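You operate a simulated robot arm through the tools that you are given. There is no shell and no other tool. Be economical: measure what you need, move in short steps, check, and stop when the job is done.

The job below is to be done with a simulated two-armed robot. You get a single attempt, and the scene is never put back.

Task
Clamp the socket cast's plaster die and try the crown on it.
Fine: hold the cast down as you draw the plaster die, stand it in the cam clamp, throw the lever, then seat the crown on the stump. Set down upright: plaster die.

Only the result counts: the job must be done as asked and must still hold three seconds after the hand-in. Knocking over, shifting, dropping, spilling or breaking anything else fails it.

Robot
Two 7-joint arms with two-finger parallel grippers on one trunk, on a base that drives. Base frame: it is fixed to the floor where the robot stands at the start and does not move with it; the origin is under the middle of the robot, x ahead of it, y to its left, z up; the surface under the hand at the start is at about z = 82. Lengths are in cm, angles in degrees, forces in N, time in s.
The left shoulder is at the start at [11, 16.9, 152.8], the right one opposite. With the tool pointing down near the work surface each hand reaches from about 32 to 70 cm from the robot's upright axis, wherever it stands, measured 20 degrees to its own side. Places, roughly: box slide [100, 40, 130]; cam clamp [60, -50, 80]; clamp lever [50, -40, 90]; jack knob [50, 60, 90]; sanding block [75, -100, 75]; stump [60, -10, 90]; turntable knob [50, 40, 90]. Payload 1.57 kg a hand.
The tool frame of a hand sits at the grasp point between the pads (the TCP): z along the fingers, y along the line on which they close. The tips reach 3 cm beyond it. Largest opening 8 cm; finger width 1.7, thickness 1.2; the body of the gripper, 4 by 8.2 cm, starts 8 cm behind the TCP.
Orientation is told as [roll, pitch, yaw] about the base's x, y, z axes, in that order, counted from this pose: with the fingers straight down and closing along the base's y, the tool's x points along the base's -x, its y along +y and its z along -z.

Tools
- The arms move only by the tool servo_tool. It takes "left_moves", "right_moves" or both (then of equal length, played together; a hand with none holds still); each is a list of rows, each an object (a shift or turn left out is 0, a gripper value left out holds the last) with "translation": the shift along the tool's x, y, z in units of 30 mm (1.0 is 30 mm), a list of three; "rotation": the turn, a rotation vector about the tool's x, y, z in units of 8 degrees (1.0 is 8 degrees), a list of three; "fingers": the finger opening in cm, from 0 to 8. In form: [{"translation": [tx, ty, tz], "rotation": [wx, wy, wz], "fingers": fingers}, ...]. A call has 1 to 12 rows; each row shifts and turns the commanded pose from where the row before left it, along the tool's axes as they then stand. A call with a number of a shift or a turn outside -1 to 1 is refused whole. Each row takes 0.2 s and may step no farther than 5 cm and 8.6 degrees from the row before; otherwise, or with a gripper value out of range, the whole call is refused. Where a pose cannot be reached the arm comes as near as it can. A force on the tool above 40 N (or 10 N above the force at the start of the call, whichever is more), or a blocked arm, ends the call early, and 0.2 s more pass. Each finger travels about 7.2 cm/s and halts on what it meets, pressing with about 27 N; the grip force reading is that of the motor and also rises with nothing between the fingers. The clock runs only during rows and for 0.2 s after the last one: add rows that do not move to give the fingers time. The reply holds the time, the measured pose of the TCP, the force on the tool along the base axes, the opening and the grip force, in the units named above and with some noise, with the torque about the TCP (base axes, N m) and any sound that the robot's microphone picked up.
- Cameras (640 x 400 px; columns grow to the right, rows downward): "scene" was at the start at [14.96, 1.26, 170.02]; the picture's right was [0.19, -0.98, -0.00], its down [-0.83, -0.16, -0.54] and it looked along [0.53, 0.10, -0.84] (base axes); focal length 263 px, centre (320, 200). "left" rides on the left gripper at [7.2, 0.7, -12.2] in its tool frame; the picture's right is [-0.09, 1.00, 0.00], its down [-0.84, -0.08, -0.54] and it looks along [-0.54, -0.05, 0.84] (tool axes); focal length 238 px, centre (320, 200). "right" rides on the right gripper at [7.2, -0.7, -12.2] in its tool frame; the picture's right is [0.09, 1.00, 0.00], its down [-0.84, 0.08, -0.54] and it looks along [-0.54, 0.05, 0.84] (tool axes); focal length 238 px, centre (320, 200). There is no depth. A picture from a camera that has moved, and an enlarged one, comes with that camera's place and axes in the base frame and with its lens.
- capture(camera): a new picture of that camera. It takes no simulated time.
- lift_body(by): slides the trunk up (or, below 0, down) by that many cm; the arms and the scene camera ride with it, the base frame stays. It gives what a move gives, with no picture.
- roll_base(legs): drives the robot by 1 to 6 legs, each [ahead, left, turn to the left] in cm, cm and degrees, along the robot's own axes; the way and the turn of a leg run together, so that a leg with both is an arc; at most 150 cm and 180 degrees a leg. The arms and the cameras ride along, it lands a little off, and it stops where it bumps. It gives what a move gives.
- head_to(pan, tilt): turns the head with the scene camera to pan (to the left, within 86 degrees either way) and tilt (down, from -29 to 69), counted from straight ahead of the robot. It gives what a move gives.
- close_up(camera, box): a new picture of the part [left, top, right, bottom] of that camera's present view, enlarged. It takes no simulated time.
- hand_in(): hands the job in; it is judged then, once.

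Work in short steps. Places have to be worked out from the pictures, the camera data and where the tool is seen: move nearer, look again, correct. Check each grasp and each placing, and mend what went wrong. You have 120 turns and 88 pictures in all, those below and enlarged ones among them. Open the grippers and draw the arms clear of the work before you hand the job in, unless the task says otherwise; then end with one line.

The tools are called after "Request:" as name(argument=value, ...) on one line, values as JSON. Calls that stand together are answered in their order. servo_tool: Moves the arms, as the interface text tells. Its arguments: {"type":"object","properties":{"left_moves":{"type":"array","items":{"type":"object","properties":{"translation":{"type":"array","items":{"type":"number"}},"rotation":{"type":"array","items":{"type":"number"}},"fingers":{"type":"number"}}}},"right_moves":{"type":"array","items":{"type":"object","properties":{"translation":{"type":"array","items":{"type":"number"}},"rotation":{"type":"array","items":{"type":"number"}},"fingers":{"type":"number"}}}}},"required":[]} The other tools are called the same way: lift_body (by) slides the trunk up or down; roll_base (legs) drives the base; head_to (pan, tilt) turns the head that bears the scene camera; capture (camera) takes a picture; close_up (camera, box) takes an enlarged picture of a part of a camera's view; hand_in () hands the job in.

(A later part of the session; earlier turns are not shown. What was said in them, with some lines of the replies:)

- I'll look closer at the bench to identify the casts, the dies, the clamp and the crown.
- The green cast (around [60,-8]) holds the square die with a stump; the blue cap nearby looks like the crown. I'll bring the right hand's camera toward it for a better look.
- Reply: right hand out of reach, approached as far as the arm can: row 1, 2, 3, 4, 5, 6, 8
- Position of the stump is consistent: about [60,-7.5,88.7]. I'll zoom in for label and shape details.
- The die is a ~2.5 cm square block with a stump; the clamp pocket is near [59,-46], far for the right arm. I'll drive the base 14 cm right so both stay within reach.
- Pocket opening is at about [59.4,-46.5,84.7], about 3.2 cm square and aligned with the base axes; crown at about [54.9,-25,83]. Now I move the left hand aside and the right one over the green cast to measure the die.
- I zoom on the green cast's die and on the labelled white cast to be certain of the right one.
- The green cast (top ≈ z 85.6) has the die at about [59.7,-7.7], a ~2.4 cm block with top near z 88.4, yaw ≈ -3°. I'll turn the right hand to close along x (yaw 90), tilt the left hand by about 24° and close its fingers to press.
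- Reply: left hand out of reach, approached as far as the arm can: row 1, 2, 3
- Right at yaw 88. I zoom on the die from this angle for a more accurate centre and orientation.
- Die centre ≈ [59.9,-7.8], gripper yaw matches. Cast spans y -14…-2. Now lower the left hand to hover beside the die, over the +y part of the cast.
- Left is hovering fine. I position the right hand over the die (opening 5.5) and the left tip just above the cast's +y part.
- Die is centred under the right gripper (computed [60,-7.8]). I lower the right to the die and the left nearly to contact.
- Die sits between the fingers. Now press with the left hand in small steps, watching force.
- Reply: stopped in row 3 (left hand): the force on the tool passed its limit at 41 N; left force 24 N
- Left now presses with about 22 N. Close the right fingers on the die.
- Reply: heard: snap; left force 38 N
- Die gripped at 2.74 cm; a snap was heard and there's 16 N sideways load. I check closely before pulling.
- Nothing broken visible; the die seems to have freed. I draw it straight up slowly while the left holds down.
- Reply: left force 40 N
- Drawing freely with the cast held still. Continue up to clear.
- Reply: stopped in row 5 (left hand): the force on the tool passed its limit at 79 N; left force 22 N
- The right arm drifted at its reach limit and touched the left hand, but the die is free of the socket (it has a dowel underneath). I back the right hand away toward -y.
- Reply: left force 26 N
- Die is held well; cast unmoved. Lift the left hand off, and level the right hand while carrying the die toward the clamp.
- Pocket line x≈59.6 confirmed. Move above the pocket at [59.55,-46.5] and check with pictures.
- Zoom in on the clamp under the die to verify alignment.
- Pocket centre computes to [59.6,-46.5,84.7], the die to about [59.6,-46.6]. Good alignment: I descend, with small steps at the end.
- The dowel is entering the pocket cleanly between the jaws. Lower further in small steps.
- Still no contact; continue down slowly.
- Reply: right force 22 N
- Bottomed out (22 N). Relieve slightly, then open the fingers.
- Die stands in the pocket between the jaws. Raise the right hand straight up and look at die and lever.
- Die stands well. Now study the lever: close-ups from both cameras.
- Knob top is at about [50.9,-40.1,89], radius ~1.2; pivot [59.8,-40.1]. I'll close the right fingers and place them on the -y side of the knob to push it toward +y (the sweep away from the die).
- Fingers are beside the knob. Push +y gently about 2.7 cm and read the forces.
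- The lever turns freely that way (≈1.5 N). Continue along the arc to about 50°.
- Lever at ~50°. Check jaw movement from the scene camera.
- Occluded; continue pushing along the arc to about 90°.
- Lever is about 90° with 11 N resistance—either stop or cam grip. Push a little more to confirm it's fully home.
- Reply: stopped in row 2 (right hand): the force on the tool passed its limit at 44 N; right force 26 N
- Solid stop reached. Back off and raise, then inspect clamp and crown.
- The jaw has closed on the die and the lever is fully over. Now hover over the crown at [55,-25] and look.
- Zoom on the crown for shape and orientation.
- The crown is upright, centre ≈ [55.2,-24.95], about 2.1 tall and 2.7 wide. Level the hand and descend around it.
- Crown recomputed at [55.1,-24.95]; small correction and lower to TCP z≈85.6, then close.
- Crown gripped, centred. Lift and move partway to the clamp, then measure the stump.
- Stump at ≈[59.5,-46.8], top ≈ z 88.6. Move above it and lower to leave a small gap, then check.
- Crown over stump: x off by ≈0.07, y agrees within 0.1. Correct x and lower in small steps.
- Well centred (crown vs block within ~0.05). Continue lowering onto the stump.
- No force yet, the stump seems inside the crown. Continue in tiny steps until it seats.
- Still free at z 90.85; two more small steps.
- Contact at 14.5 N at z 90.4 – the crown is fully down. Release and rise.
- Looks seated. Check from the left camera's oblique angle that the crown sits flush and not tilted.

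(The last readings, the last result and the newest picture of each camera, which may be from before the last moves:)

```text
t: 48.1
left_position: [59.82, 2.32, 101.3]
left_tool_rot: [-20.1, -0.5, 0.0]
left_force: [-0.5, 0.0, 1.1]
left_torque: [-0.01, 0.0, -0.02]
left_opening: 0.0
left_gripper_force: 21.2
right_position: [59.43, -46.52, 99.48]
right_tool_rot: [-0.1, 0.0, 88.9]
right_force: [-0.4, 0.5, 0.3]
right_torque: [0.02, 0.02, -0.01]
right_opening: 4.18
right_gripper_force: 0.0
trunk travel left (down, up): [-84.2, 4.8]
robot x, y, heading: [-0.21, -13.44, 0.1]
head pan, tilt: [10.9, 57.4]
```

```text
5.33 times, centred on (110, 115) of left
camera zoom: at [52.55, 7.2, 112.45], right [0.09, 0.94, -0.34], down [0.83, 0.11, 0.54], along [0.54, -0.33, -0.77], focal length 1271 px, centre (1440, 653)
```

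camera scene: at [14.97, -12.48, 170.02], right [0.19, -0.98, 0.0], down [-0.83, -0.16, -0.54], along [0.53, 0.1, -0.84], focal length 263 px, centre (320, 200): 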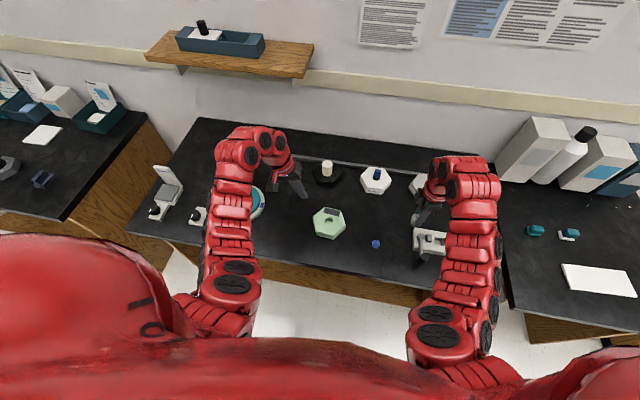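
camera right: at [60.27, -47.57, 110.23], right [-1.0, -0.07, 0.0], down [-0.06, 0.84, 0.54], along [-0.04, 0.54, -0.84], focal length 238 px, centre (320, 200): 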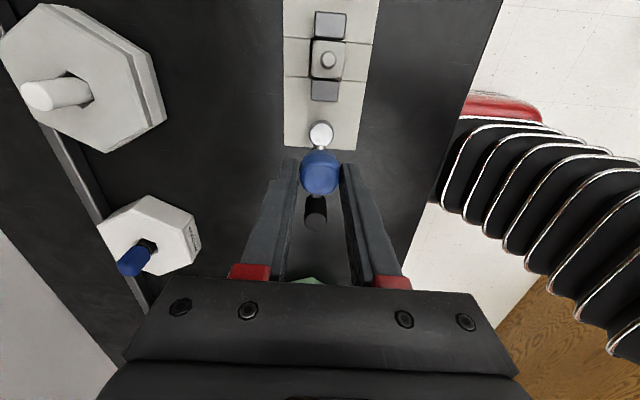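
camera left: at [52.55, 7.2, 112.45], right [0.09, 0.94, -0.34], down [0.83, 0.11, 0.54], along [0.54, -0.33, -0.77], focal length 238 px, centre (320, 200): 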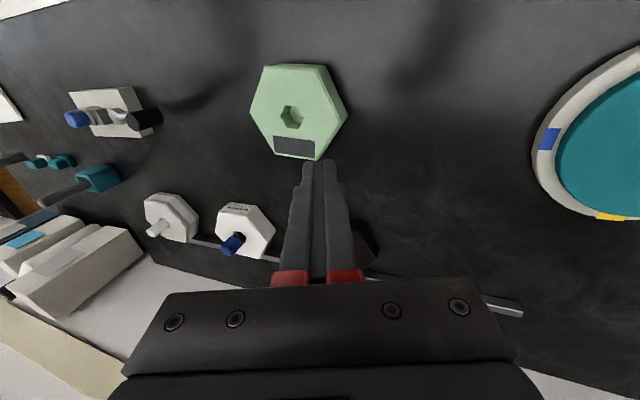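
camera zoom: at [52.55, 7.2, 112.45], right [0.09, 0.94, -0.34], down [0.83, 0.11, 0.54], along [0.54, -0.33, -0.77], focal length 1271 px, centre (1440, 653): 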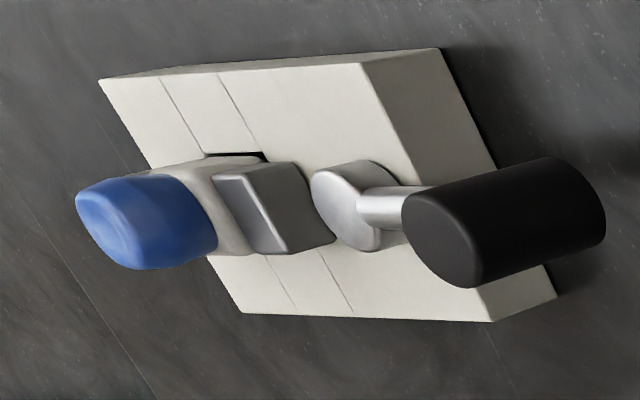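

The crown sits flush on the clamped die. Open both grippers and draw the arms clear.

Request:
servo_tool(right_moves=[{"translation": [0, 0, -0.8], "fingers": 7}, {"translation": [0, 0.5, -0.5]}, {"translation": [0, 0.8, 0]}, {"translation": [0, 0.8, 0]}, {}], left_moves=[{"translation": [0, 0, -0.6], "fingers": 7}, {"translation": [0, 0, -0.6]}, {"translation": [0, 0.6, 0]}, {"translation": [0, 0.6, 0]}, {}])

Request:
capture(camera="scene")

Request:
close_up(camera="scene", box=[280, 180, 480, 290])

```text
t: 49.3
left_position: [59.84, 6.93, 103.52]
left_tool_rot: [-19.9, -0.3, 0.0]
left_force: [-0.1, 0.6, -0.5]
left_torque: [0.02, -0.02, 0.02]
left_opening: 7.0
left_gripper_force: 0.1
right_position: [52.98, -46.34, 103.12]
right_tool_rot: [-0.1, 0.0, 88.9]
right_force: [1.0, 0.2, -0.4]
right_torque: [-0.01, 0.03, 0.0]
right_opening: 7.04
right_gripper_force: 0.1
trunk travel left (down, up): [-84.2, 4.8]
robot x, y, heading: [0.27, -13.79, 0.1]
head pan, tilt: [10.9, 57.4]
```

```text
16 pictures are left
camera scene: at [14.92, -12.39, 170.02], right [0.19, -0.98, 0.0], down [-0.83, -0.16, -0.54], along [0.53, 0.1, -0.84], focal length 263 px, centre (320, 200)
```

scene: 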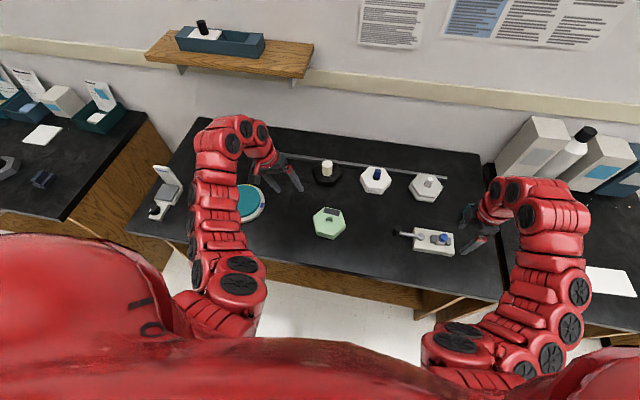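

```text
3.20 times, centred on (380, 235) of scene
camera zoom: at [14.92, -12.39, 170.02], right [0.19, -0.98, 0.0], down [-0.83, -0.16, -0.54], along [0.53, 0.1, -0.84], focal length 840 px, centre (128, 88)
```

zoom: 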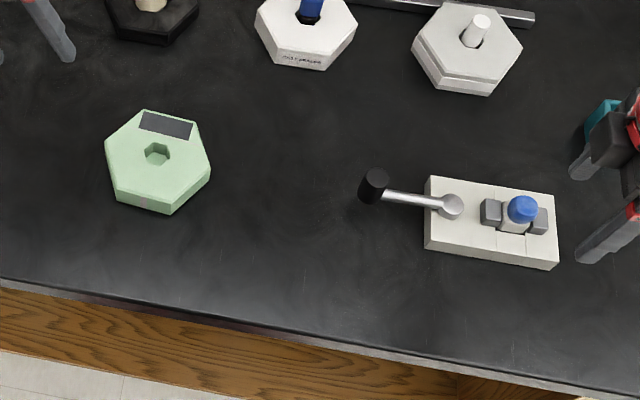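

Everything is in place: die clamped upright, lever thrown, crown seated, other items undisturbed, arms clear. Handing in.

Request:
hand_in()

```text
The job is handed in.
```

The plaster die is drawn from the socket cast and stands upright in the cam clamp, with the lever thrown to its stop, the crown seated flush on the stump and the arms drawn clear. While drawing the die, the right hand drifted and bumped the left, but the pictures show nothing shifted. I also heard a snap as I gripped the die and saw no damage.
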